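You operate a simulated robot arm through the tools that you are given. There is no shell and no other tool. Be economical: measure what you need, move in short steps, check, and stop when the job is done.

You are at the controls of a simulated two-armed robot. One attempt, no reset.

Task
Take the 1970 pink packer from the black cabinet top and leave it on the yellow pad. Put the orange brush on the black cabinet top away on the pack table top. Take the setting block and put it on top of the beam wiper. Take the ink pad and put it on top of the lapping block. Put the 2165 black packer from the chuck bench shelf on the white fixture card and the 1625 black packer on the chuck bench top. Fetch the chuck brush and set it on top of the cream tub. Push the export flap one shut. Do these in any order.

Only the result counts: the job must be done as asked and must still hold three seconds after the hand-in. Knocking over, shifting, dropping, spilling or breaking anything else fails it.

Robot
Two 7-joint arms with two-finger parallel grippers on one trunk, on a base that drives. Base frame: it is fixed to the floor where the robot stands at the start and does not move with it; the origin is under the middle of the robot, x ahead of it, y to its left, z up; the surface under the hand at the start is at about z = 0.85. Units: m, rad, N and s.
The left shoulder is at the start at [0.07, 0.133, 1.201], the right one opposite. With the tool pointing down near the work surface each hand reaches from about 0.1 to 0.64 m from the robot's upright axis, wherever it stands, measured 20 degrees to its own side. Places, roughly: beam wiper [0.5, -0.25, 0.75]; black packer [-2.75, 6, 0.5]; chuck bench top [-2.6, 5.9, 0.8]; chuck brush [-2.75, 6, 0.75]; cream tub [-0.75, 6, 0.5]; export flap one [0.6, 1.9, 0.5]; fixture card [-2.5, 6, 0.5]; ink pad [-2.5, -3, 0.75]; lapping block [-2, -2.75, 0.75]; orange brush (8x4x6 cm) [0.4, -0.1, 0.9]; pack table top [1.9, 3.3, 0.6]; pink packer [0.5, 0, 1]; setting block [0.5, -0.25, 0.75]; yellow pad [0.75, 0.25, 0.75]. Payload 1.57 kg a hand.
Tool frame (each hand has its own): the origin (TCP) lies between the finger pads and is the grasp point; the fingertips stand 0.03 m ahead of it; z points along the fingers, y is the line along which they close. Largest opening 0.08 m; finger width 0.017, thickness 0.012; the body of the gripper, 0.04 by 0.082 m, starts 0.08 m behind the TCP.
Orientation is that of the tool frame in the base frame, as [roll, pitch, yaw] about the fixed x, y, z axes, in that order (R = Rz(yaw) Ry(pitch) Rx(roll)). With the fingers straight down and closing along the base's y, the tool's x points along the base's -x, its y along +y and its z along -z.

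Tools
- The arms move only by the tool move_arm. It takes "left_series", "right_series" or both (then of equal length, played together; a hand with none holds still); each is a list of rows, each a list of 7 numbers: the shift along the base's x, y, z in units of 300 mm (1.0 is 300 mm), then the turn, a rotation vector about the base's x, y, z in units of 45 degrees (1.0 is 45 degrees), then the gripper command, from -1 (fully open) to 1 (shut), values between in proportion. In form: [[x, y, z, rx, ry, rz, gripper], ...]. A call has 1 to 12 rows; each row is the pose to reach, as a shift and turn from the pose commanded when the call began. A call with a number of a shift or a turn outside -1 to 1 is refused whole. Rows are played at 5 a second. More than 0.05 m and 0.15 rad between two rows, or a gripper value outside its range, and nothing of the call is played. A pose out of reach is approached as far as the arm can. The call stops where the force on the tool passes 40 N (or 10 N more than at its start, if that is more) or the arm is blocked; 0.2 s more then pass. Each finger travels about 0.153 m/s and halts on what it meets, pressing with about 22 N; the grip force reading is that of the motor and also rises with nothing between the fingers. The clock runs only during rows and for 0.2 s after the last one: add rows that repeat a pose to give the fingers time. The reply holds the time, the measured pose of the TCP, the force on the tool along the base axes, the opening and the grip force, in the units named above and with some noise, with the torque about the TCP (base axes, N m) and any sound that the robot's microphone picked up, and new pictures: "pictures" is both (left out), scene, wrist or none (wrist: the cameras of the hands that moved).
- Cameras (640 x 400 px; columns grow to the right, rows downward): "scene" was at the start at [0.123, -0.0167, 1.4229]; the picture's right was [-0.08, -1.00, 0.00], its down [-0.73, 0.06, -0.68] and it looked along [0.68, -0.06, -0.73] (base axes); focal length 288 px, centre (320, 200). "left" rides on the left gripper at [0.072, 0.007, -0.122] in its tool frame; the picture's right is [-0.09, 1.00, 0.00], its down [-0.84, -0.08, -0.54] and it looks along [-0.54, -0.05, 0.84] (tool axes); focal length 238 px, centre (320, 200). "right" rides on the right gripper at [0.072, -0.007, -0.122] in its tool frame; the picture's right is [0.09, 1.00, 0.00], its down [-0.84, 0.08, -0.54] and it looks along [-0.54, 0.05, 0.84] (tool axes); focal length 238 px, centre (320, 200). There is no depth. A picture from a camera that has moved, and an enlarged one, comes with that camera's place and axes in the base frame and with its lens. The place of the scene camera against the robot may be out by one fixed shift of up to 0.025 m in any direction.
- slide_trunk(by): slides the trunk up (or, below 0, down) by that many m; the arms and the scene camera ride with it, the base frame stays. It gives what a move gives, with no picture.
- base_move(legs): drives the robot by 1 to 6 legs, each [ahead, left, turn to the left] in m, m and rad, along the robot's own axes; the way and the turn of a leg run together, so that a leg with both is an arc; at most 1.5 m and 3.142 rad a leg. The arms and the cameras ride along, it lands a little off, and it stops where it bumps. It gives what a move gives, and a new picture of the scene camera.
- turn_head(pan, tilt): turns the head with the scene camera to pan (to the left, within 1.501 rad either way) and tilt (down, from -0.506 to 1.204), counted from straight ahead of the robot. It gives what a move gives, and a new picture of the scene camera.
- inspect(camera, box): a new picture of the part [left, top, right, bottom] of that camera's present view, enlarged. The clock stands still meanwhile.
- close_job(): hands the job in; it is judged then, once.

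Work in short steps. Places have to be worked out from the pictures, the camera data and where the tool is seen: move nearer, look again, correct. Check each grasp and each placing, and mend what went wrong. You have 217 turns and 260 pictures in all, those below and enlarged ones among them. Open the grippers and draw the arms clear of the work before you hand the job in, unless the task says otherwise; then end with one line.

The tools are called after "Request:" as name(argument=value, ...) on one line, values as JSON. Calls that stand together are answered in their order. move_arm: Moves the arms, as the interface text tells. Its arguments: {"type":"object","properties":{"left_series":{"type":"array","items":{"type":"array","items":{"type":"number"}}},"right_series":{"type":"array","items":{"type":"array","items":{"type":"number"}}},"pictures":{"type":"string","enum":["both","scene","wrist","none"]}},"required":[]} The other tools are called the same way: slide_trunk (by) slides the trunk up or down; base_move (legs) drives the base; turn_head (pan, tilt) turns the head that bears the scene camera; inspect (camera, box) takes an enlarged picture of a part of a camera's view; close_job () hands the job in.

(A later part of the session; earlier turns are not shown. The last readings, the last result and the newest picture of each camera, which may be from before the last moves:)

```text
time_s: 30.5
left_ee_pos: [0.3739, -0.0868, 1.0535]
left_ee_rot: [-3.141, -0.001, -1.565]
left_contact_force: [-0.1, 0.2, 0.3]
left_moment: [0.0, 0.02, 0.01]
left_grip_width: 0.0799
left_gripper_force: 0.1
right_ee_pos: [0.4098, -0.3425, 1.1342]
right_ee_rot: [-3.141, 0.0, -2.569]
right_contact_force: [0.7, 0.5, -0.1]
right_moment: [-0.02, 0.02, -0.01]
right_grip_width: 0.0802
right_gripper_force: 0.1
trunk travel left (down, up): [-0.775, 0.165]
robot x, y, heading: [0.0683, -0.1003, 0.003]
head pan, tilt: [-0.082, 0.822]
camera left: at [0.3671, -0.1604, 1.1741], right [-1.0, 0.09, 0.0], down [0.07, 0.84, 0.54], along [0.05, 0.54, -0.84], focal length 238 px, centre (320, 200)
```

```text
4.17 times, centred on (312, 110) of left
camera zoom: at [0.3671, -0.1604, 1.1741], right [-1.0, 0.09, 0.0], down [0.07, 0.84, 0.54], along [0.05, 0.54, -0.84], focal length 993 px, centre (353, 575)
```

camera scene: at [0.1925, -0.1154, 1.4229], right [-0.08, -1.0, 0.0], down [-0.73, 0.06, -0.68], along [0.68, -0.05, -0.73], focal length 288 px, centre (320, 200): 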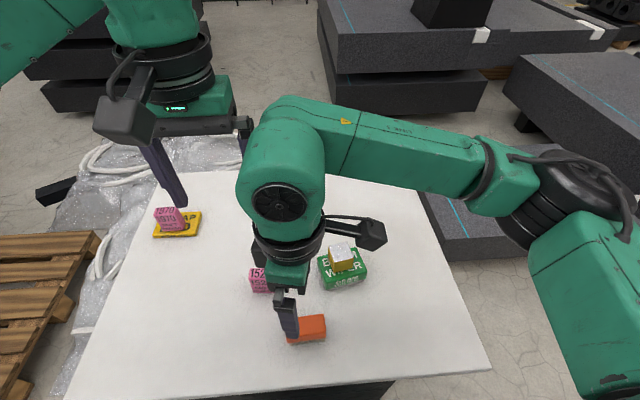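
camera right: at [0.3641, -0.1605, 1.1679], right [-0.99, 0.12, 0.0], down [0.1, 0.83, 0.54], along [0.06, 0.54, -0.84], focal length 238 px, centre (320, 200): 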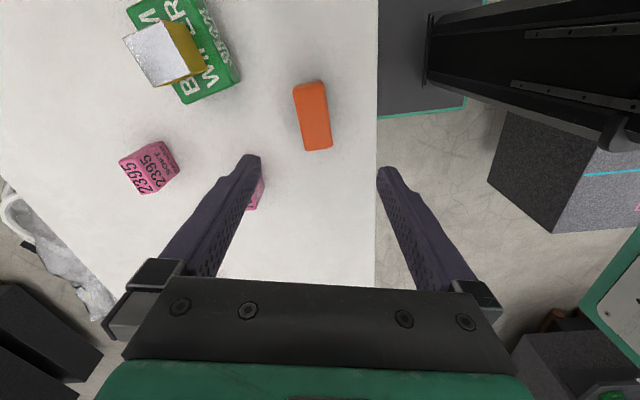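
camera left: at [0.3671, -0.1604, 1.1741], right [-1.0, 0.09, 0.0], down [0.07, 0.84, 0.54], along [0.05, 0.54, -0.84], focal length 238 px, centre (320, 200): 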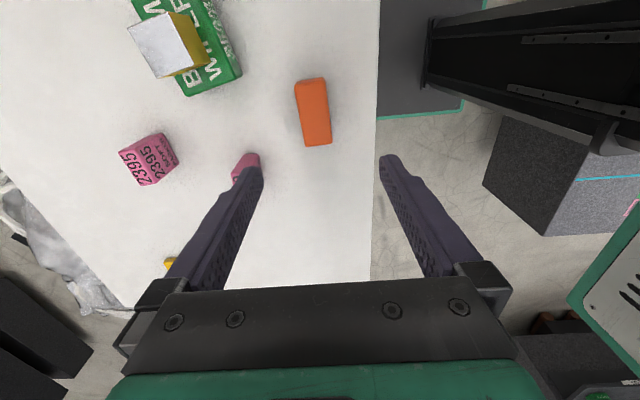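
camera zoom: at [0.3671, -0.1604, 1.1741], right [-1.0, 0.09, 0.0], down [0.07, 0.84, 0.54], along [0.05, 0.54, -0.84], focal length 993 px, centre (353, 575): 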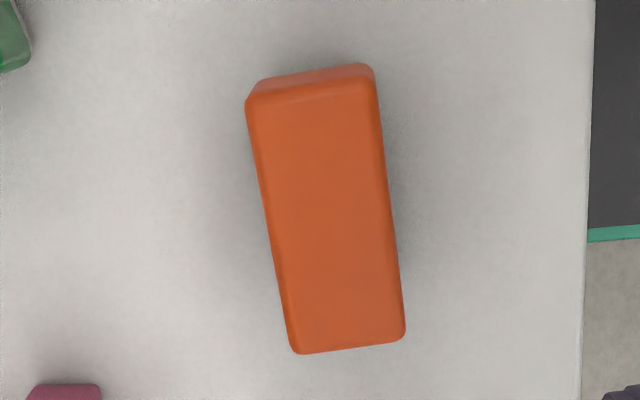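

Brush centre ≈ (0.380,-0.093), yaw +3°. I go down and grip it across its narrow side.

Request:
move_arm(left_series=[[0.02, -0.02, -0.15, 0, 0, 0.06, -1], [0.02, -0.02, -0.3, 0, 0, 0.06, -1], [0.02, -0.02, -0.45, 0, 0, 0.06, -1], [0.02, -0.02, -0.56, 0, 0, 0.06, -1], [0.02, -0.02, -0.56, 0, 0, 0.06, 0.6], [0.02, -0.02, -0.56, 0, 0, 0.06, 0.6]], pictures="wrist")

```text
time_s: 31.9
left_ee_pos: [0.3798, -0.0932, 0.8847]
left_ee_rot: [-3.141, 0.001, -1.523]
left_contact_force: [-0.8, 0.6, -0.6]
left_moment: [-0.01, -0.05, -0.01]
left_grip_width: 0.0336
left_gripper_force: 21.7
right_ee_pos: [0.4095, -0.3403, 1.1346]
right_ee_rot: [-3.14, -0.002, -2.569]
right_contact_force: [0.4, -0.1, -0.1]
right_moment: [-0.04, -0.02, -0.06]
right_grip_width: 0.0802
right_gripper_force: 0.0
trunk travel left (down, up): [-0.775, 0.165]
robot x, y, heading: [0.0703, -0.0953, 0.006]
head pan, tilt: [-0.082, 0.822]
camera left: at [0.3764, -0.1659, 1.0056], right [-1.0, 0.04, 0.0], down [0.04, 0.84, 0.54], along [0.02, 0.54, -0.84], focal length 238 px, centre (320, 200)
```

left: 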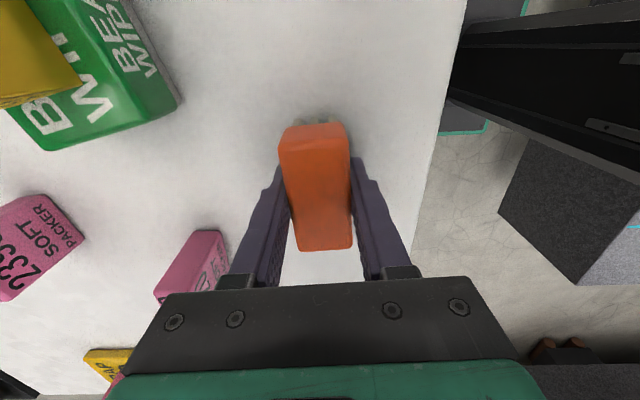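

Brush held. I lift it, then back away from the cabinet and look left.

Request:
move_arm(left_series=[[0, 0, 0.15, 0, 0, 0, 0.6], [0, 0, 0.3, 0, 0, 0, 0.6], [0, 0, 0.45, 0, 0, 0, 0.6], [0, 0, 0.6, 0, 0, 0, 0.6], [0, 0, 0.7, 0, 0, 0, 0.6]], pictures="none")

Request:
base_move(legs=[[-0.45, 0, 0]])

Request:
turn_head(pan=0.9, tilt=0.35)

```text
time_s: 33.1
left_ee_pos: [0.3811, -0.0927, 1.0964]
left_ee_rot: [3.141, 0.002, -1.522]
left_contact_force: [-0.8, -0.5, -0.4]
left_moment: [0.0, -0.01, -0.05]
left_grip_width: 0.0332
left_gripper_force: 22.4
right_ee_pos: [0.4105, -0.3414, 1.1339]
right_ee_rot: [-3.141, -0.001, -2.57]
right_contact_force: [-0.1, 0.9, 0.6]
right_moment: [-0.03, 0.02, 0.04]
right_grip_width: 0.08
right_gripper_force: 0.1
trunk travel left (down, up): [-0.775, 0.165]
robot x, y, heading: [0.0717, -0.0974, 0.003]
head pan, tilt: [-0.082, 0.822]
```

```text
time_s: 35.1
left_ee_pos: [0.1948, -0.0933, 1.0946]
left_ee_rot: [3.141, 0.001, -1.524]
left_contact_force: [-0.1, 0.7, -0.6]
left_moment: [0.01, 0.05, 0.01]
left_grip_width: 0.0336
left_gripper_force: 22.1
right_ee_pos: [0.2223, -0.3408, 1.1338]
right_ee_rot: [3.14, -0.004, -2.57]
right_contact_force: [0.2, 0.7, 0.3]
right_moment: [0.0, 0.04, 0.0]
right_grip_width: 0.0798
right_gripper_force: 0.1
trunk travel left (down, up): [-0.775, 0.165]
robot x, y, heading: [-0.1182, -0.1006, -0.002]
head pan, tilt: [-0.082, 0.822]
stopped in leg 1: the robot was blocked; the commanded pose is now the measured one
camera scene: at [0.0064, -0.1151, 1.4225], right [-0.08, -1.0, 0.0], down [-0.73, 0.06, -0.68], along [0.68, -0.06, -0.73], focal length 288 px, centre (320, 200)
```

scene: 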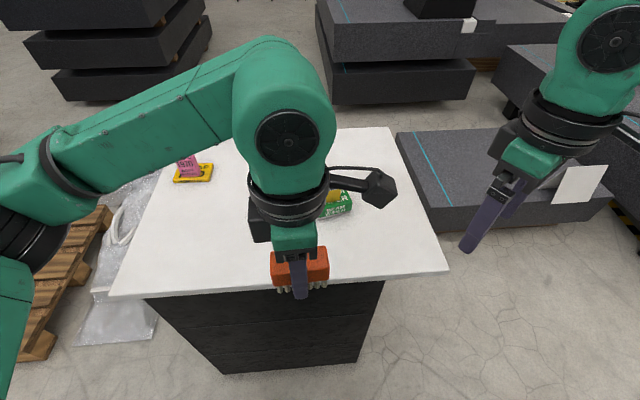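

```text
time_s: 36.4
left_ee_pos: [0.192, -0.0939, 1.0956]
left_ee_rot: [3.14, -0.001, -1.524]
left_contact_force: [0.7, -0.3, -1.2]
left_moment: [0.01, -0.02, 0.0]
left_grip_width: 0.0333
left_gripper_force: 22.3
right_ee_pos: [0.2206, -0.3412, 1.1333]
right_ee_rot: [3.14, -0.001, -2.57]
right_contact_force: [0.4, -0.4, 0.1]
right_moment: [-0.02, 0.03, -0.01]
right_grip_width: 0.0801
right_gripper_force: 0.1
trunk travel left (down, up): [-0.775, 0.165]
robot x, y, heading: [-0.1213, -0.0982, 0.0]
head pan, tilt: [0.901, 0.351]
camera scene: at [-0.018, -0.036, 1.4643], right [0.78, -0.62, 0.0], down [-0.21, -0.27, -0.94], along [0.58, 0.74, -0.34], focal length 288 px, centre (320, 200)
```

scene: 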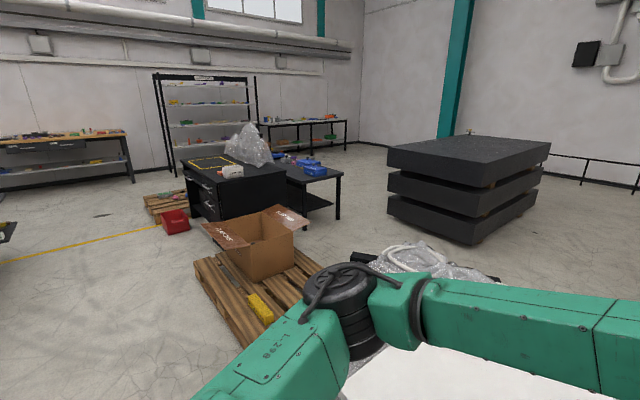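

The robot bumped something behind it at once. The cardboard carton with flaps stands on the pallet to the left-front, and the packing desks beyond. I look to both sides to find what blocks me.

Request:
turn_head(pan=1.5, tilt=0.7)

Request:
turn_head(pan=-1.5, tilt=0.7)

```text
time_s: 37.4
left_ee_pos: [0.1918, -0.0941, 1.0963]
left_ee_rot: [3.141, 0.0, -1.524]
left_contact_force: [-0.2, -0.5, -1.0]
left_moment: [0.0, 0.02, 0.02]
left_grip_width: 0.0334
left_gripper_force: 21.9
right_ee_pos: [0.2205, -0.3408, 1.1339]
right_ee_rot: [-3.141, 0.0, -2.571]
right_contact_force: [0.4, 0.3, 0.6]
right_moment: [0.0, -0.02, 0.0]
right_grip_width: 0.0799
right_gripper_force: 0.0
trunk travel left (down, up): [-0.775, 0.165]
robot x, y, heading: [-0.1225, -0.1026, 0.002]
head pan, tilt: [1.499, 0.7]
camera scene: at [-0.0704, -0.0241, 1.433], right [1.0, -0.07, 0.0], down [-0.05, -0.64, -0.77], along [0.06, 0.76, -0.64], focal length 288 px, centre (320, 200)
```

scene: 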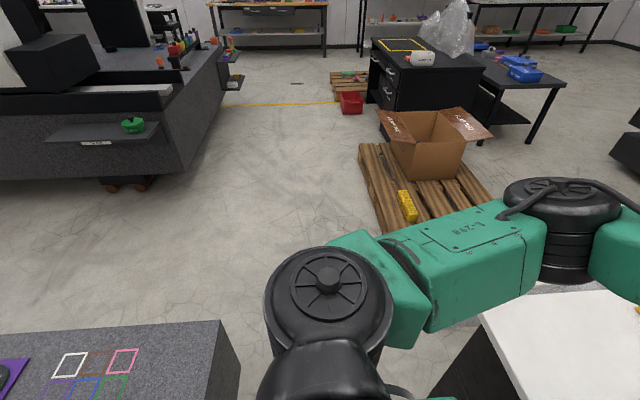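

```text
time_s: 40.0
left_ee_pos: [0.1914, -0.0938, 1.0953]
left_ee_rot: [-3.141, 0.001, -1.523]
left_contact_force: [-0.2, 0.3, 0.1]
left_moment: [-0.01, 0.0, 0.0]
left_grip_width: 0.0335
left_gripper_force: 21.7
right_ee_pos: [0.2193, -0.3406, 1.1337]
right_ee_rot: [-3.141, 0.001, -2.571]
right_contact_force: [-0.6, 0.8, -0.7]
right_moment: [0.01, 0.01, 0.0]
right_grip_width: 0.0801
right_gripper_force: 0.1
trunk travel left (down, up): [-0.775, 0.165]
robot x, y, heading: [-0.1223, -0.1011, -0.001]
head pan, tilt: [-1.499, 0.7]
camera scene: at [-0.0706, -0.1936, 1.433], right [-1.0, -0.07, 0.0], down [-0.05, 0.64, -0.76], along [0.05, -0.76, -0.64], focal length 288 px, centre (320, 200)
```

scene: 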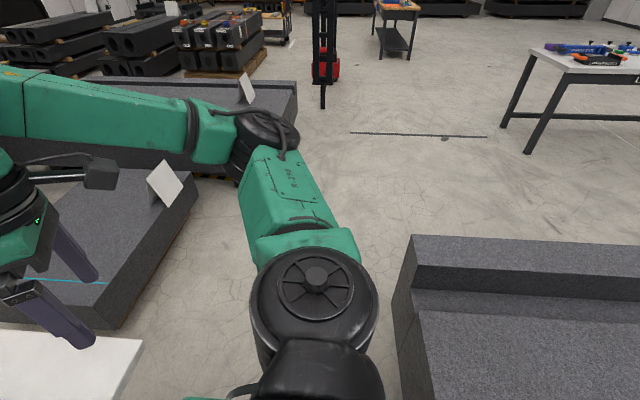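

Granite blocks stand close behind; the way to the left is free (pallet edge at x≈0.45). I strafe left facing +x toward the carton.

Request:
turn_head(pan=0.3, tilt=0.6)

Request:
base_move(legs=[[0.06, 0, 0], [0, 1.0, 0], [0, 0.6, 0]])

```text
time_s: 41.8
left_ee_pos: [0.1923, -0.0931, 1.0968]
left_ee_rot: [-3.141, 0.0, -1.524]
left_contact_force: [-1.1, -0.4, -0.6]
left_moment: [-0.01, 0.0, 0.01]
left_grip_width: 0.0336
left_gripper_force: 21.9
right_ee_pos: [0.218, -0.3409, 1.134]
right_ee_rot: [-3.139, -0.001, -2.57]
right_contact_force: [-0.3, -0.5, 0.7]
right_moment: [-0.01, 0.01, 0.0]
right_grip_width: 0.0801
right_gripper_force: 0.0
trunk travel left (down, up): [-0.775, 0.165]
robot x, y, heading: [-0.1202, -0.0956, -0.001]
head pan, tilt: [0.3, 0.6]
camera scene: at [0.0078, -0.0828, 1.4416], right [0.29, -0.96, 0.0], down [-0.54, -0.17, -0.82], along [0.79, 0.24, -0.57], focal length 288 px, centre (320, 200)
```

scene: 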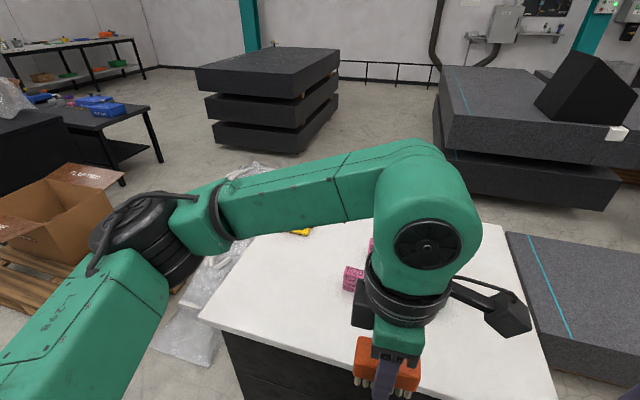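

```text
time_s: 50.5
left_ee_pos: [0.2474, 1.4948, 1.0963]
left_ee_rot: [-3.141, 0.001, -1.523]
left_contact_force: [-0.8, 0.0, -1.0]
left_moment: [0.01, -0.01, -0.01]
left_grip_width: 0.0333
left_gripper_force: 21.7
right_ee_pos: [0.2758, 1.2472, 1.1335]
right_ee_rot: [-3.141, 0.0, -2.571]
right_contact_force: [0.5, 0.3, -0.3]
right_moment: [-0.01, 0.02, 0.0]
right_grip_width: 0.08
right_gripper_force: 0.0
trunk travel left (down, up): [-0.775, 0.165]
robot x, y, heading: [-0.0668, 1.4928, 0.002]
head pan, tilt: [0.3, 0.6]
camera scene: at [0.0636, 1.5057, 1.4416], right [0.3, -0.96, 0.0], down [-0.54, -0.17, -0.83], along [0.79, 0.24, -0.56], focal length 288 px, centre (320, 200)
```

scene: 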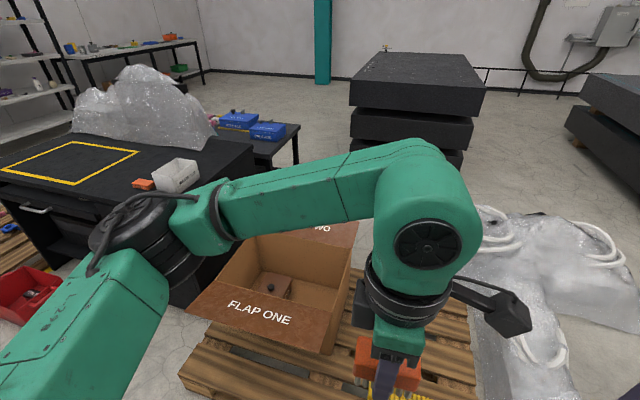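

FLAP ONE is the flap on the near (-x) side of the carton. I go further left so the carton is ahead, and look down at it.

Request:
base_move(legs=[[0, 0.5, 0]])

Request:
turn_head(pan=-0.35, tilt=0.75)

```text
time_s: 53.4
left_ee_pos: [0.247, 1.995, 1.0963]
left_ee_rot: [-3.14, 0.001, -1.522]
left_contact_force: [0.1, 0.8, -1.3]
left_moment: [0.0, -0.03, 0.02]
left_grip_width: 0.0335
left_gripper_force: 21.8
right_ee_pos: [0.2748, 1.7482, 1.1331]
right_ee_rot: [3.141, 0.001, -2.569]
right_contact_force: [-0.9, 0.7, -0.4]
right_moment: [-0.01, 0.02, -0.02]
right_grip_width: 0.0802
right_gripper_force: 0.1
trunk travel left (down, up): [-0.775, 0.165]
robot x, y, heading: [-0.0626, 1.9912, -0.001]
head pan, tilt: [0.3, 0.6]
camera scene: at [0.0629, 2.0062, 1.4416], right [0.3, -0.95, 0.0], down [-0.54, -0.17, -0.83], along [0.79, 0.25, -0.56], focal length 288 px, centre (320, 200)
```

scene: 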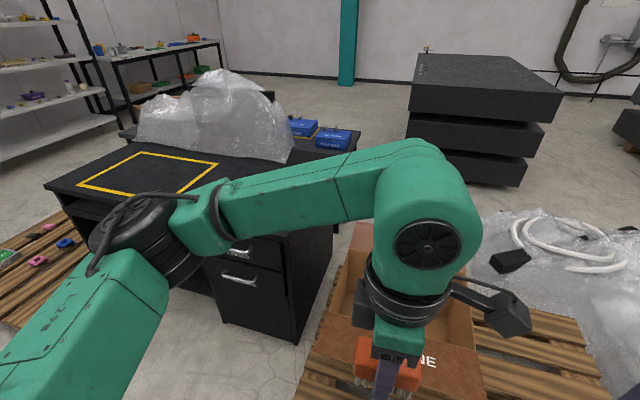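

```text
time_s: 54.4
left_ee_pos: [0.2468, 1.9969, 1.0964]
left_ee_rot: [-3.14, 0.001, -1.523]
left_contact_force: [0.4, 0.5, -1.0]
left_moment: [0.02, -0.01, -0.02]
left_grip_width: 0.0336
left_gripper_force: 22.6
right_ee_pos: [0.2752, 1.7482, 1.1351]
right_ee_rot: [-3.139, 0.001, -2.569]
right_contact_force: [-0.2, 0.2, 0.3]
right_moment: [-0.01, 0.0, 0.04]
right_grip_width: 0.08
right_gripper_force: 0.0
trunk travel left (down, up): [-0.775, 0.165]
robot x, y, heading: [-0.0645, 1.993, 0.003]
head pan, tilt: [-0.351, 0.75]
camera scene: at [0.0564, 1.9526, 1.4287], right [-0.34, -0.94, 0.0], down [-0.64, 0.23, -0.73], along [0.69, -0.25, -0.68], focal length 288 px, centre (320, 200)
```

scene: 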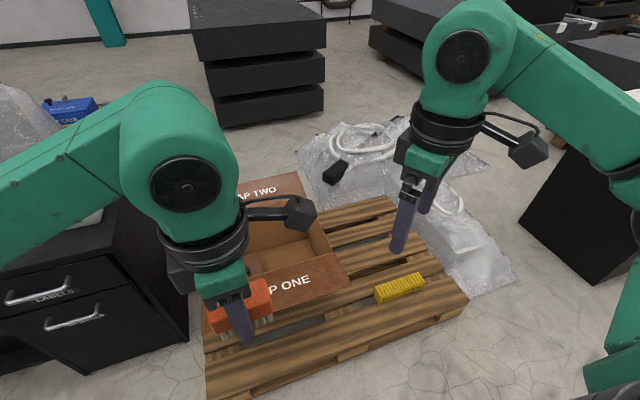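

The left hand hides the flap, so I swing it out to the left (brush still held).

Request:
move_arm(left_series=[[0, 0.15, 0.05, 0, 0, -0.15, 0.6], [0, 0.3, 0.1, 0, 0, -0.3, 0.6], [0, 0.45, 0.15, 0, 0, -0.45, 0.6], [0, 0.6, 0.2, 0, 0, -0.6, 0.6], [0, 0.75, 0.2, 0, 0, -0.75, 0.6], [0, 0.9, 0.2, 0, 0, -0.9, 0.6]], pictures="scene")

```text
time_s: 55.8
left_ee_pos: [0.2455, 2.271, 1.1548]
left_ee_rot: [-3.137, -0.002, -2.228]
left_contact_force: [0.2, 0.9, -0.8]
left_moment: [-0.03, -0.04, -0.06]
left_grip_width: 0.0339
left_gripper_force: 22.6
right_ee_pos: [0.2754, 1.7506, 1.135]
right_ee_rot: [-3.139, -0.002, -2.569]
right_contact_force: [0.3, 0.1, 0.4]
right_moment: [-0.01, -0.07, 0.0]
right_grip_width: 0.08
right_gripper_force: 0.0
trunk travel left (down, up): [-0.775, 0.165]
robot x, y, heading: [-0.0674, 1.9888, 0.003]
head pan, tilt: [-0.351, 0.75]
camera scene: at [0.055, 1.9545, 1.4289], right [-0.34, -0.94, 0.0], down [-0.64, 0.23, -0.73], along [0.69, -0.25, -0.68], focal length 288 px, centre (320, 200)
```

scene: 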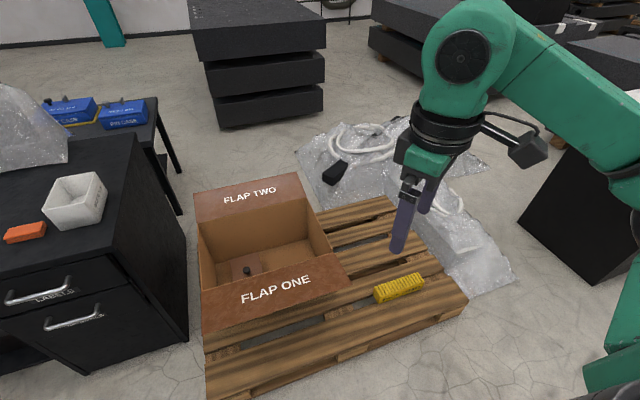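

From two views I get the hinge at about x=0.75, z=0.42, y 1.65–2.18, and the flap sticking outward slightly up, its free edge at x≈0.55, z≈0.47. I'll point the right fingers forward, shut them, and lift the flap from below. First straighten and pitch the right hand.

Request:
move_arm(right_series=[[0.1, 0.02, 0, 0, 0, -0.15, 1], [0.2, 0.04, 0, 0, 0, -0.3, 1], [0.3, 0.06, 0, 0, 0, -0.45, 1], [0.4, 0.08, 0, 0, 0, -0.6, 1], [0.45, 0.1, 0, 0, 0, -0.73, 1]], pictures="none")

Request:
move_arm(right_series=[[0, 0, 0, 0, -0.18, 0, 1], [0, 0, 0, 0, -0.36, 0, 1], [0, 0, 0, 0, -0.54, 0, 1], [0, 0, 0, 0, -0.72, 0, 1], [0, 0, 0, 0, -0.9, 0, 1], [0, 0, 0, 0, -1, 0, 1]], pictures="none")

Request:
move_arm(right_series=[[0, 0, 0, 0, -0.18, 0, 1], [0, 0, 0, 0, -0.36, 0, 1], [0, 0, 0, 0, -0.54, 0, 1], [0, 0, 0, 0, -0.72, 0, 1], [0, 0, 0, 0, -0.9, 0, 1], [0, 0, 0, 0, -1, 0, 1]], pictures="scene")

```text
time_s: 57.0
left_ee_pos: [0.2463, 2.2682, 1.1558]
left_ee_rot: [-3.14, -0.001, -2.229]
left_contact_force: [-0.3, 0.1, -0.9]
left_moment: [0.02, -0.01, 0.03]
left_grip_width: 0.0333
left_gripper_force: 21.9
right_ee_pos: [0.4103, 1.7791, 1.1345]
right_ee_rot: [-3.14, 0.0, 3.141]
right_contact_force: [0.2, -0.2, 0.7]
right_moment: [-0.02, -0.01, -0.03]
right_grip_width: 0.0
right_gripper_force: 20.9
trunk travel left (down, up): [-0.775, 0.165]
robot x, y, heading: [-0.0668, 1.9891, 0.003]
head pan, tilt: [-0.351, 0.75]
```

```text
time_s: 58.4
left_ee_pos: [0.247, 2.2684, 1.1547]
left_ee_rot: [-3.139, 0.0, -2.229]
left_contact_force: [-0.2, -0.3, -1.0]
left_moment: [0.01, 0.0, 0.0]
left_grip_width: 0.0335
left_gripper_force: 21.7
right_ee_pos: [0.4078, 1.7792, 1.1348]
right_ee_rot: [3.142, 0.785, -3.14]
right_contact_force: [-0.4, -0.2, 0.5]
right_moment: [-0.02, -0.01, -0.01]
right_grip_width: 0.0002
right_gripper_force: 20.9
trunk travel left (down, up): [-0.775, 0.165]
robot x, y, heading: [-0.0683, 1.9959, 0.004]
head pan, tilt: [-0.351, 0.75]
```

```text
time_s: 59.8
left_ee_pos: [0.2465, 2.2684, 1.155]
left_ee_rot: [3.141, -0.001, -2.227]
left_contact_force: [0.9, -0.2, -0.9]
left_moment: [0.02, 0.02, 0.02]
left_grip_width: 0.0335
left_gripper_force: 22.4
right_ee_pos: [0.4142, 1.7781, 1.1345]
right_ee_rot: [3.136, 1.349, 3.139]
right_contact_force: [0.0, -0.9, -0.1]
right_moment: [0.02, 0.0, 0.06]
right_grip_width: 0.0002
right_gripper_force: 21.9
right hand out of reach, approached as far as the arm can: row 4, 5, 6
trunk travel left (down, up): [-0.775, 0.165]
robot x, y, heading: [-0.0668, 1.9906, -0.001]
head pan, tilt: [-0.351, 0.75]
camera scene: at [0.0562, 1.953, 1.4287], right [-0.34, -0.94, 0.0], down [-0.64, 0.23, -0.73], along [0.69, -0.25, -0.68], focal length 288 px, centre (320, 200)
```

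scene: 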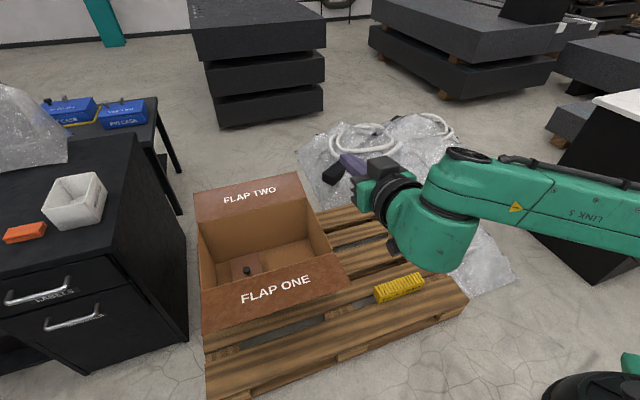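

The hand points 77° forward; good enough. I lower the trunk so the fingers come below the flap's level (still outside its edge).

Request:
slide_trunk(by=-0.7)

Request:
turn_head(pan=-0.25, tilt=0.45)

```text
refused: -0.7 is not a number from -0.4 to 0.4
```

```text
time_s: 60.6
left_ee_pos: [0.2468, 2.2677, 1.1558]
left_ee_rot: [-3.141, -0.001, -2.229]
left_contact_force: [-0.2, -0.3, -0.4]
left_moment: [0.03, 0.02, 0.01]
left_grip_width: 0.0332
left_gripper_force: 22.2
right_ee_pos: [0.4158, 1.7783, 1.1342]
right_ee_rot: [3.138, 1.348, 3.138]
right_contact_force: [0.0, 0.4, -0.4]
right_moment: [-0.01, -0.01, 0.02]
right_grip_width: 0.0
right_gripper_force: 21.3
trunk travel left (down, up): [-0.775, 0.165]
robot x, y, heading: [-0.0661, 1.9929, 0.001]
head pan, tilt: [-0.25, 0.45]
camera scene: at [0.0675, 1.9586, 1.4551], right [-0.25, -0.97, 0.0], down [-0.42, 0.11, -0.9], along [0.87, -0.22, -0.44], focal length 288 px, centre (320, 200)
```

scene: 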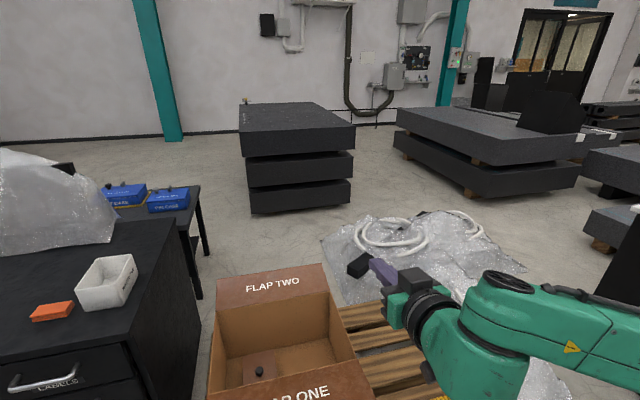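

Slides are limited to 0.4 m; I do it in two parts.

Request:
slide_trunk(by=-0.38)

Request:
slide_trunk(by=-0.3)

Request:
turn_head(pan=-0.15, tilt=0.45)

```text
time_s: 64.3
left_ee_pos: [0.2462, 2.2669, 0.7758]
left_ee_rot: [3.141, 0.0, -2.229]
left_contact_force: [0.1, 1.3, -0.3]
left_moment: [-0.01, 0.02, -0.01]
left_grip_width: 0.0335
left_gripper_force: 22.1
right_ee_pos: [0.4149, 1.7777, 0.7552]
right_ee_rot: [3.14, 1.351, 3.139]
right_contact_force: [-0.1, 0.3, -0.1]
right_moment: [0.0, -0.01, 0.02]
right_grip_width: 0.0
right_gripper_force: 21.7
trunk travel left (down, up): [-0.395, 0.545]
robot x, y, heading: [-0.0674, 1.9905, -0.001]
head pan, tilt: [-0.25, 0.45]
```

```text
time_s: 67.3
left_ee_pos: [0.2455, 2.2675, 0.4757]
left_ee_rot: [-3.141, -0.001, -2.229]
left_contact_force: [0.2, -0.1, -1.1]
left_moment: [0.01, 0.01, 0.0]
left_grip_width: 0.0332
left_gripper_force: 22.4
right_ee_pos: [0.4153, 1.7785, 0.4548]
right_ee_rot: [3.14, 1.349, 3.139]
right_contact_force: [0.7, 0.2, 0.6]
right_moment: [0.01, 0.0, 0.0]
right_grip_width: 0.0
right_gripper_force: 21.5
trunk travel left (down, up): [-0.095, 0.845]
robot x, y, heading: [-0.0635, 1.9874, 0.003]
head pan, tilt: [-0.25, 0.45]
```

```text
time_s: 68.0
left_ee_pos: [0.2458, 2.2663, 0.4752]
left_ee_rot: [-3.141, -0.002, -2.228]
left_contact_force: [0.1, -0.2, -1.5]
left_moment: [0.02, 0.0, -0.03]
left_grip_width: 0.0337
left_gripper_force: 21.7
right_ee_pos: [0.4156, 1.7777, 0.4537]
right_ee_rot: [3.139, 1.349, 3.138]
right_contact_force: [-0.3, 1.0, 0.8]
right_moment: [0.02, 0.0, 0.01]
right_grip_width: 0.0
right_gripper_force: 21.3
trunk travel left (down, up): [-0.095, 0.845]
robot x, y, heading: [-0.0643, 1.9901, -0.002]
head pan, tilt: [-0.15, 0.45]
camera scene: at [0.0692, 1.9676, 0.7752], right [-0.15, -0.99, 0.0], down [-0.43, 0.06, -0.9], along [0.89, -0.13, -0.44], focal length 288 px, centre (320, 200)
```

scene: 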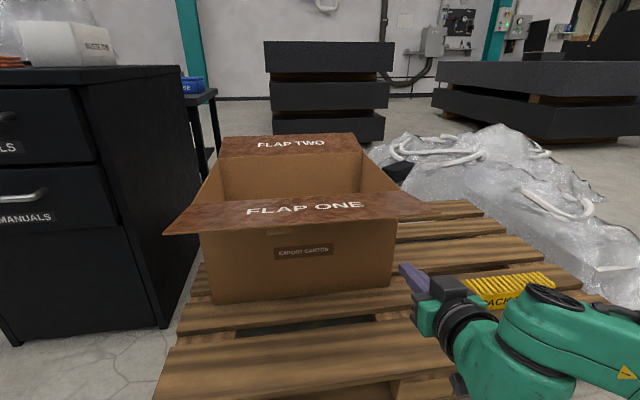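

Clear view: flap edge at z≈0.484. I centre the hand in y, lower slightly, then drive forward so the fingers slide under the flap.

Request:
move_arm(right_series=[[0, 0.12, -0.02, 0, 0, 0, 1], [0, 0.24, -0.04, 0, 0, 0, 1], [0, 0.35, -0.04, 0, 0, 0, 1]], pictures="none")

Request:
base_move(legs=[[0.15, 0, 0]])

```text
time_s: 68.8
left_ee_pos: [0.2472, 2.2677, 0.4739]
left_ee_rot: [3.141, 0.001, -2.228]
left_contact_force: [-0.6, 0.4, -0.5]
left_moment: [0.02, -0.01, -0.03]
left_grip_width: 0.0333
left_gripper_force: 22.5
right_ee_pos: [0.415, 1.8817, 0.4435]
right_ee_rot: [3.142, 1.351, 3.138]
right_contact_force: [-0.4, 0.3, -0.1]
right_moment: [-0.02, -0.01, -0.01]
right_grip_width: 0.0
right_gripper_force: 21.4
right hand out of reach, approached as far as the arm can: row 1
trunk travel left (down, up): [-0.095, 0.845]
robot x, y, heading: [-0.0624, 1.9901, 0.006]
head pan, tilt: [-0.15, 0.45]
```

```text
time_s: 70.2
left_ee_pos: [0.3958, 2.2685, 0.4757]
left_ee_rot: [-3.141, 0.0, -2.228]
left_contact_force: [-0.7, 0.3, -1.4]
left_moment: [-0.02, 0.01, -0.06]
left_grip_width: 0.0337
left_gripper_force: 21.9
right_ee_pos: [0.5646, 1.8834, 0.4435]
right_ee_rot: [3.14, 1.35, 3.139]
right_contact_force: [-0.5, 0.6, 0.7]
right_moment: [0.02, 0.01, 0.0]
right_grip_width: 0.0001
right_gripper_force: 21.7
trunk travel left (down, up): [-0.095, 0.845]
robot x, y, heading: [0.0849, 1.9962, 0.004]
head pan, tilt: [-0.15, 0.45]
camera scene: at [0.219, 1.9682, 0.7751], right [-0.15, -0.99, 0.0], down [-0.43, 0.06, -0.9], along [0.89, -0.13, -0.44], focal length 288 px, centre (320, 200)
```

scene: 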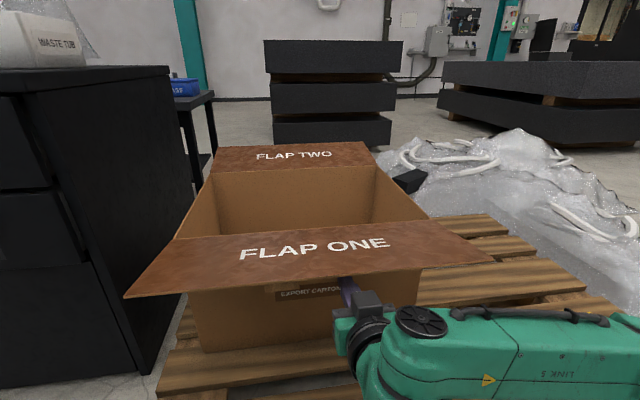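

The fingers are under the flap (hinge ≈ x 0.745, z 0.45). I lift along an arc around the hinge.

Request:
move_arm(right_series=[[0.017, 0, 0.117, 0, 0, 0, 1], [0.035, 0, 0.205, 0, 0, 0, 1], [0.083, 0, 0.283, 0, 0, 0, 1], [0.121, 0, 0.355, 0, 0, 0, 1], [0.187, 0, 0.417, 0, 0, 0, 1], [0.253, 0, 0.472, 0, 0, 0, 1], [0.333, 0, 0.507, 0, 0, 0, 1], [0.417, 0, 0.533, 0, 0, 0, 1]], pictures="scene")

```text
time_s: 72.0
left_ee_pos: [0.3952, 2.2681, 0.475]
left_ee_rot: [3.142, 0.0, -2.226]
left_contact_force: [-0.3, -0.1, -0.9]
left_moment: [0.01, 0.01, -0.01]
left_grip_width: 0.0335
left_gripper_force: 22.2
right_ee_pos: [0.6911, 1.8821, 0.603]
right_ee_rot: [3.14, 1.35, 3.141]
right_contact_force: [0.2, -0.3, 0.5]
right_moment: [-0.01, -0.04, -0.01]
right_grip_width: 0.0003
right_gripper_force: 21.6
trunk travel left (down, up): [-0.095, 0.845]
robot x, y, heading: [0.0877, 1.9892, 0.005]
head pan, tilt: [-0.15, 0.45]
camera scene: at [0.2191, 1.9682, 0.7751], right [-0.15, -0.99, 0.0], down [-0.43, 0.06, -0.9], along [0.89, -0.13, -0.44], focal length 288 px, centre (320, 200)
```

scene: 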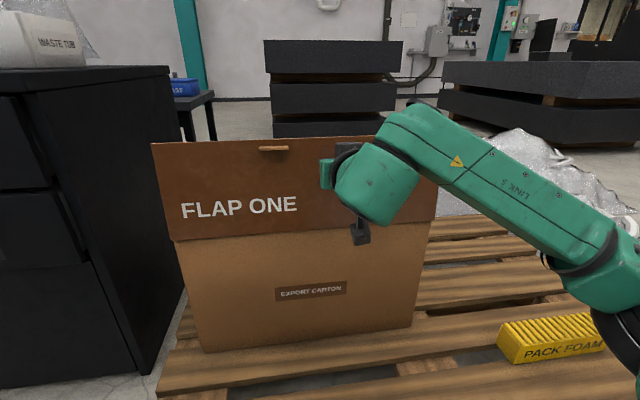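

The flap stands upright. I push it on over and follow it down.

Request:
move_arm(right_series=[[0.08, 0, 0, 0, 0, 0, 1], [0.167, 0, 0, 0, 0, 0, 1], [0.267, 0, -0.027, 0, 0, 0, 1], [0.333, 0, -0.06, 0, 0, 0, 1], [0.417, 0, -0.117, 0, 0, 0, 1], [0.467, 0, -0.167, 0, 0, 0, 1], [0.5, 0, -0.233, 0, 0, 0, 1]], pictures="scene")

```text
time_s: 73.5
left_ee_pos: [0.3966, 2.2681, 0.4742]
left_ee_rot: [3.141, -0.001, -2.227]
left_contact_force: [-0.8, -0.1, -0.4]
left_moment: [-0.01, -0.06, 0.02]
left_grip_width: 0.0332
left_gripper_force: 21.8
right_ee_pos: [0.8408, 1.8838, 0.5337]
right_ee_rot: [3.14, 1.349, 3.139]
right_contact_force: [0.0, 0.1, 0.2]
right_moment: [-0.01, 0.01, 0.03]
right_grip_width: 0.0
right_gripper_force: 21.3
trunk travel left (down, up): [-0.095, 0.845]
robot x, y, heading: [0.0856, 1.9883, 0.002]
head pan, tilt: [-0.15, 0.45]
camera scene: at [0.2191, 1.9682, 0.7751], right [-0.15, -0.99, 0.0], down [-0.43, 0.06, -0.9], along [0.89, -0.13, -0.44], focal length 288 px, centre (320, 200)
```

scene: 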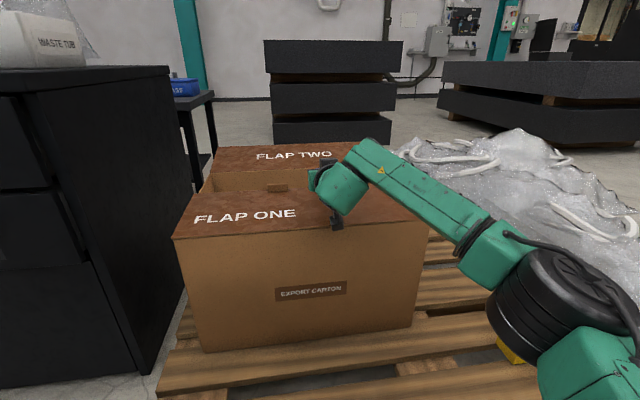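

The flap has gone over. I press it gently a little further down.

Request:
move_arm(right_series=[[0.03, 0, -0.05, 0, 0, 0, 1], [0.04, 0, -0.1, 0, 0, 0, 1], [0.04, 0, -0.14, 0, 0, 0, 1], [0.04, 0, -0.17, 0, 0, 0, 1], [0.04, 0, -0.2, 0, 0, 0, 1]], pictures="scene")

```text
time_s: 74.1
left_ee_pos: [0.3943, 2.2673, 0.4772]
left_ee_rot: [-3.135, 0.003, -2.228]
left_contact_force: [0.7, -0.6, -0.3]
left_moment: [-0.01, 0.0, -0.01]
left_grip_width: 0.0335
left_gripper_force: 21.8
right_ee_pos: [0.8455, 1.8846, 0.531]
right_ee_rot: [3.096, 1.371, 3.096]
right_contact_force: [-14.6, -2.2, 23.7]
right_moment: [-0.07, 4.19, 0.34]
right_grip_width: 0.0001
right_gripper_force: 21.2
trunk travel left (down, up): [-0.095, 0.845]
robot x, y, heading: [0.0866, 1.9909, 0.001]
head pan, tilt: [-0.15, 0.45]
stopped in row 2 (right hand): the force on the tool passed its limit at 48 N (the readings are from after the stop); the commanded pose is now the measured one
camera scene: at [0.2142, 1.9681, 0.7763], right [-0.15, -0.99, 0.0], down [-0.43, 0.06, -0.9], along [0.89, -0.13, -0.43], focal length 288 px, centre (320, 200)
```

scene: 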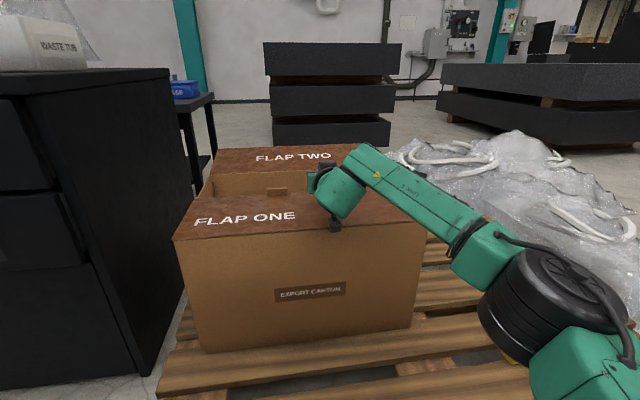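

The camera bracket under the hand is pressing on the rim, so I lift off and back out to view the flap.

Request:
move_arm(right_series=[[-0.01, 0, 0.1, 0, 0, 0, 1], [-0.1, 0, 0.25, 0, 0, 0, 1], [-0.25, 0, 0.3, 0, 0, 0, 1], [-0.4, 0, 0.3, 0, 0, 0, 1], [-0.55, 0, 0.3, 0, 0, 0, 1], [-0.7, 0, 0.3, 0, 0, 0, 1]], pictures="scene")

```text
refused: row 2 steps farther than a row can; nothing moved
```

Request:
move_arm(right_series=[[-0.01, 0, 0.1, 0, 0, 0, 1], [-0.08, 0, 0.22, 0, 0, 0, 1], [-0.22, 0, 0.26, 0, 0, 0, 1], [-0.37, 0, 0.28, 0, 0, 0, 1], [-0.52, 0, 0.3, 0, 0, 0, 1], [-0.67, 0, 0.3, 0, 0, 0, 1]], pictures="scene")

```text
time_s: 75.5
left_ee_pos: [0.3963, 2.2684, 0.4756]
left_ee_rot: [-3.139, 0.002, -2.228]
left_contact_force: [-0.2, -0.2, 1.0]
left_moment: [0.02, 0.0, 0.03]
left_grip_width: 0.0335
left_gripper_force: 21.8
right_ee_pos: [0.6484, 1.8843, 0.6096]
right_ee_rot: [3.111, 1.358, 3.114]
right_contact_force: [-0.3, -0.1, 0.5]
right_moment: [0.03, 0.0, 0.01]
right_grip_width: 0.0001
right_gripper_force: 21.4
trunk travel left (down, up): [-0.095, 0.845]
robot x, y, heading: [0.0855, 1.9909, 0.007]
head pan, tilt: [-0.15, 0.45]
camera scene: at [0.2185, 1.9679, 0.7751], right [-0.15, -0.99, 0.0], down [-0.43, 0.06, -0.9], along [0.89, -0.13, -0.44], focal length 288 px, centre (320, 200)
```

scene: 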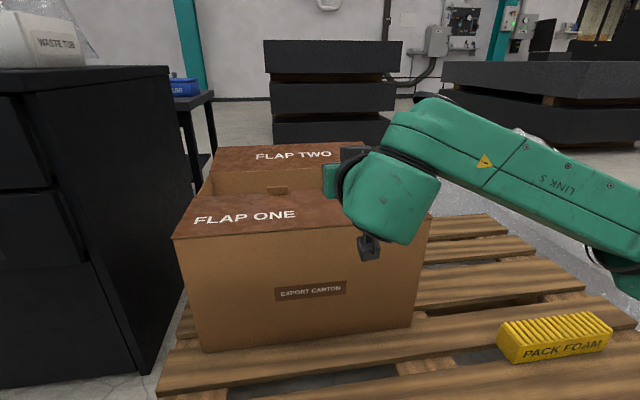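

I zoom on the flap to see if it lies flat.

Request:
inspect(camera="scene", box=[160, 130, 360, 260])

```text
3.08 times, centred on (260, 195) of scene
camera zoom: at [0.2185, 1.9679, 0.7751], right [-0.15, -0.99, 0.0], down [-0.43, 0.06, -0.9], along [0.89, -0.13, -0.44], focal length 886 px, centre (505, 215)
```

zoom: 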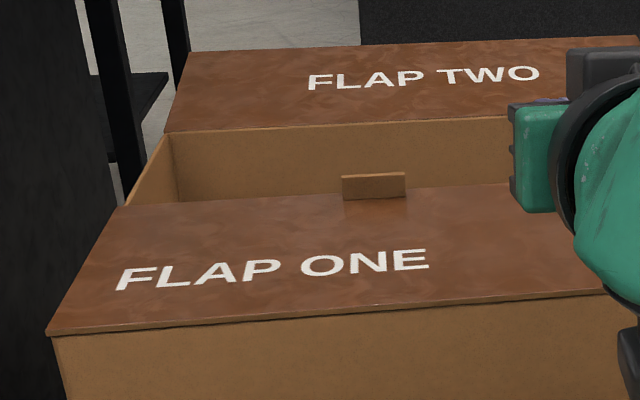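

The flap lies shut. I back off and raise the trunk, then look for the pack table.

Request:
base_move(legs=[[-0.15, 0, 0]])

Request:
slide_trunk(by=0.4)

Request:
slide_trunk(by=0.28)

Request:
turn_head(pan=0.45, tilt=0.3)

```text
time_s: 76.8
left_ee_pos: [0.2445, 2.2686, 0.4752]
left_ee_rot: [-3.141, 0.0, -2.226]
left_contact_force: [0.1, 0.5, -1.1]
left_moment: [0.01, -0.01, 0.0]
left_grip_width: 0.0334
left_gripper_force: 21.7
right_ee_pos: [0.4986, 1.8862, 0.6099]
right_ee_rot: [3.112, 1.358, 3.116]
right_contact_force: [-0.1, -0.3, 0.5]
right_moment: [-0.01, 0.02, 0.03]
right_grip_width: 0.0
right_gripper_force: 20.9
trunk travel left (down, up): [-0.095, 0.845]
robot x, y, heading: [-0.0646, 1.9919, 0.005]
head pan, tilt: [-0.15, 0.45]
camera scene: at [0.068, 1.9677, 0.7752], right [-0.15, -0.99, 0.0], down [-0.43, 0.06, -0.9], along [0.89, -0.13, -0.44], focal length 288 px, centre (320, 200)
```

scene: 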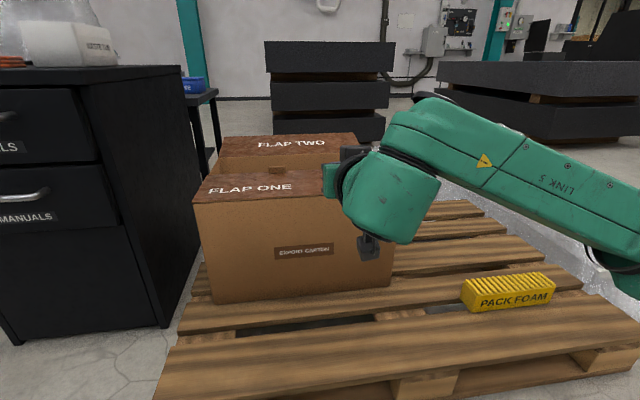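

```text
time_s: 80.7
left_ee_pos: [0.2447, 2.2676, 0.8748]
left_ee_rot: [-3.141, 0.001, -2.226]
left_contact_force: [-0.2, -0.3, -0.8]
left_moment: [0.02, 0.0, -0.02]
left_grip_width: 0.0333
left_gripper_force: 21.4
right_ee_pos: [0.4977, 1.8868, 1.0094]
right_ee_rot: [3.111, 1.358, 3.115]
right_contact_force: [0.0, 0.2, -0.4]
right_moment: [0.04, -0.01, 0.0]
right_grip_width: 0.0
right_gripper_force: 21.2
trunk travel left (down, up): [-0.495, 0.445]
robot x, y, heading: [-0.0677, 1.989, 0.007]
head pan, tilt: [-0.15, 0.45]
```

```text
time_s: 83.5
left_ee_pos: [0.2456, 2.269, 1.1558]
left_ee_rot: [3.141, 0.0, -2.23]
left_contact_force: [0.2, 0.1, -0.4]
left_moment: [0.01, 0.03, 0.03]
left_grip_width: 0.0334
left_gripper_force: 21.6
right_ee_pos: [0.4978, 1.8866, 1.2898]
right_ee_rot: [3.112, 1.361, 3.116]
right_contact_force: [0.1, 0.1, 0.7]
right_moment: [0.0, -0.03, -0.01]
right_grip_width: 0.0001
right_gripper_force: 21.3
trunk travel left (down, up): [-0.775, 0.165]
robot x, y, heading: [-0.066, 1.9929, 0.0]
head pan, tilt: [-0.15, 0.45]
```

```text
time_s: 84.5
left_ee_pos: [0.2461, 2.267, 1.1552]
left_ee_rot: [-3.141, 0.0, -2.226]
left_contact_force: [0.0, 0.2, -0.5]
left_moment: [-0.01, 0.01, -0.02]
left_grip_width: 0.0336
left_gripper_force: 21.9
right_ee_pos: [0.4971, 1.8846, 1.2896]
right_ee_rot: [3.112, 1.358, 3.115]
right_contact_force: [0.3, -0.5, 0.1]
right_moment: [0.01, 0.01, 0.0]
right_grip_width: 0.0
right_gripper_force: 20.6
trunk travel left (down, up): [-0.775, 0.165]
robot x, y, heading: [-0.0682, 1.9916, 0.003]
head pan, tilt: [0.45, 0.3]
camera scene: at [0.0612, 2.022, 1.4691], right [0.44, -0.9, 0.0], down [-0.27, -0.13, -0.96], along [0.86, 0.42, -0.3], focal length 288 px, centre (320, 200)
```

scene: 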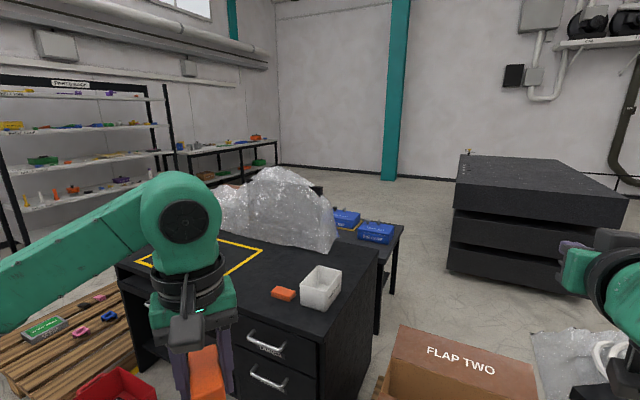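

The low table with the blue cases behind the desk fits the pack table. I look further left for a route around.

Request:
turn_head(pan=1.15, tilt=0.35)

Request:
turn_head(pan=-0.3, tilt=0.3)

```text
time_s: 85.6
left_ee_pos: [0.2448, 2.2696, 1.156]
left_ee_rot: [-3.14, 0.0, -2.227]
left_contact_force: [-0.1, 0.9, -1.6]
left_moment: [-0.03, 0.0, 0.03]
left_grip_width: 0.0334
left_gripper_force: 22.0
right_ee_pos: [0.4979, 1.8845, 1.2899]
right_ee_rot: [3.109, 1.358, 3.115]
right_contact_force: [-0.4, -0.6, 0.4]
right_moment: [-0.02, 0.02, 0.02]
right_grip_width: 0.0
right_gripper_force: 21.0
trunk travel left (down, up): [-0.775, 0.165]
robot x, y, heading: [-0.0682, 1.9916, -0.0]
head pan, tilt: [1.15, 0.351]
camera scene: at [0.0151, 2.0663, 1.4644], right [0.91, -0.41, 0.0], down [-0.14, -0.31, -0.94], along [0.38, 0.86, -0.34], focal length 288 px, centre (320, 200)
```

scene: 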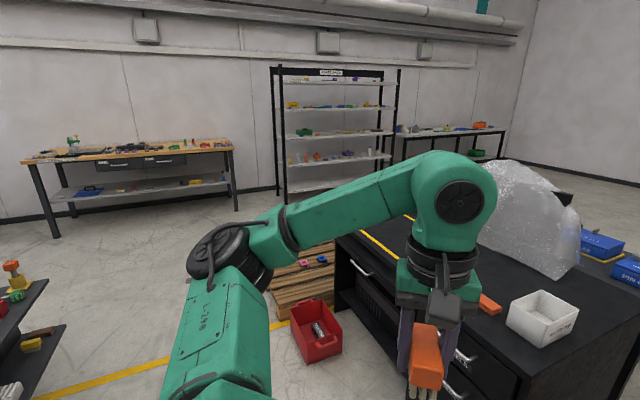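

```text
time_s: 87.1
left_ee_pos: [0.2445, 2.2678, 1.1562]
left_ee_rot: [3.14, 0.0, -2.228]
left_contact_force: [-0.7, -0.2, -0.3]
left_moment: [-0.02, -0.02, 0.02]
left_grip_width: 0.0335
left_gripper_force: 21.6
right_ee_pos: [0.4981, 1.8856, 1.2914]
right_ee_rot: [3.112, 1.358, 3.115]
right_contact_force: [-0.2, 1.0, -0.1]
right_moment: [-0.01, 0.04, 0.01]
right_grip_width: 0.0
right_gripper_force: 20.6
trunk travel left (down, up): [-0.775, 0.165]
robot x, y, heading: [-0.0662, 1.994, 0.003]
head pan, tilt: [-0.3, 0.3]
camera scene: at [0.0666, 1.954, 1.4691], right [-0.29, -0.96, 0.0], down [-0.28, 0.09, -0.96], along [0.91, -0.28, -0.3], focal length 288 px, centre (320, 200)
```

scene: 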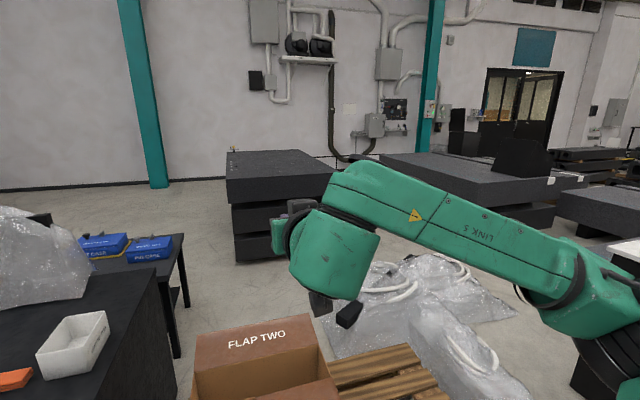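

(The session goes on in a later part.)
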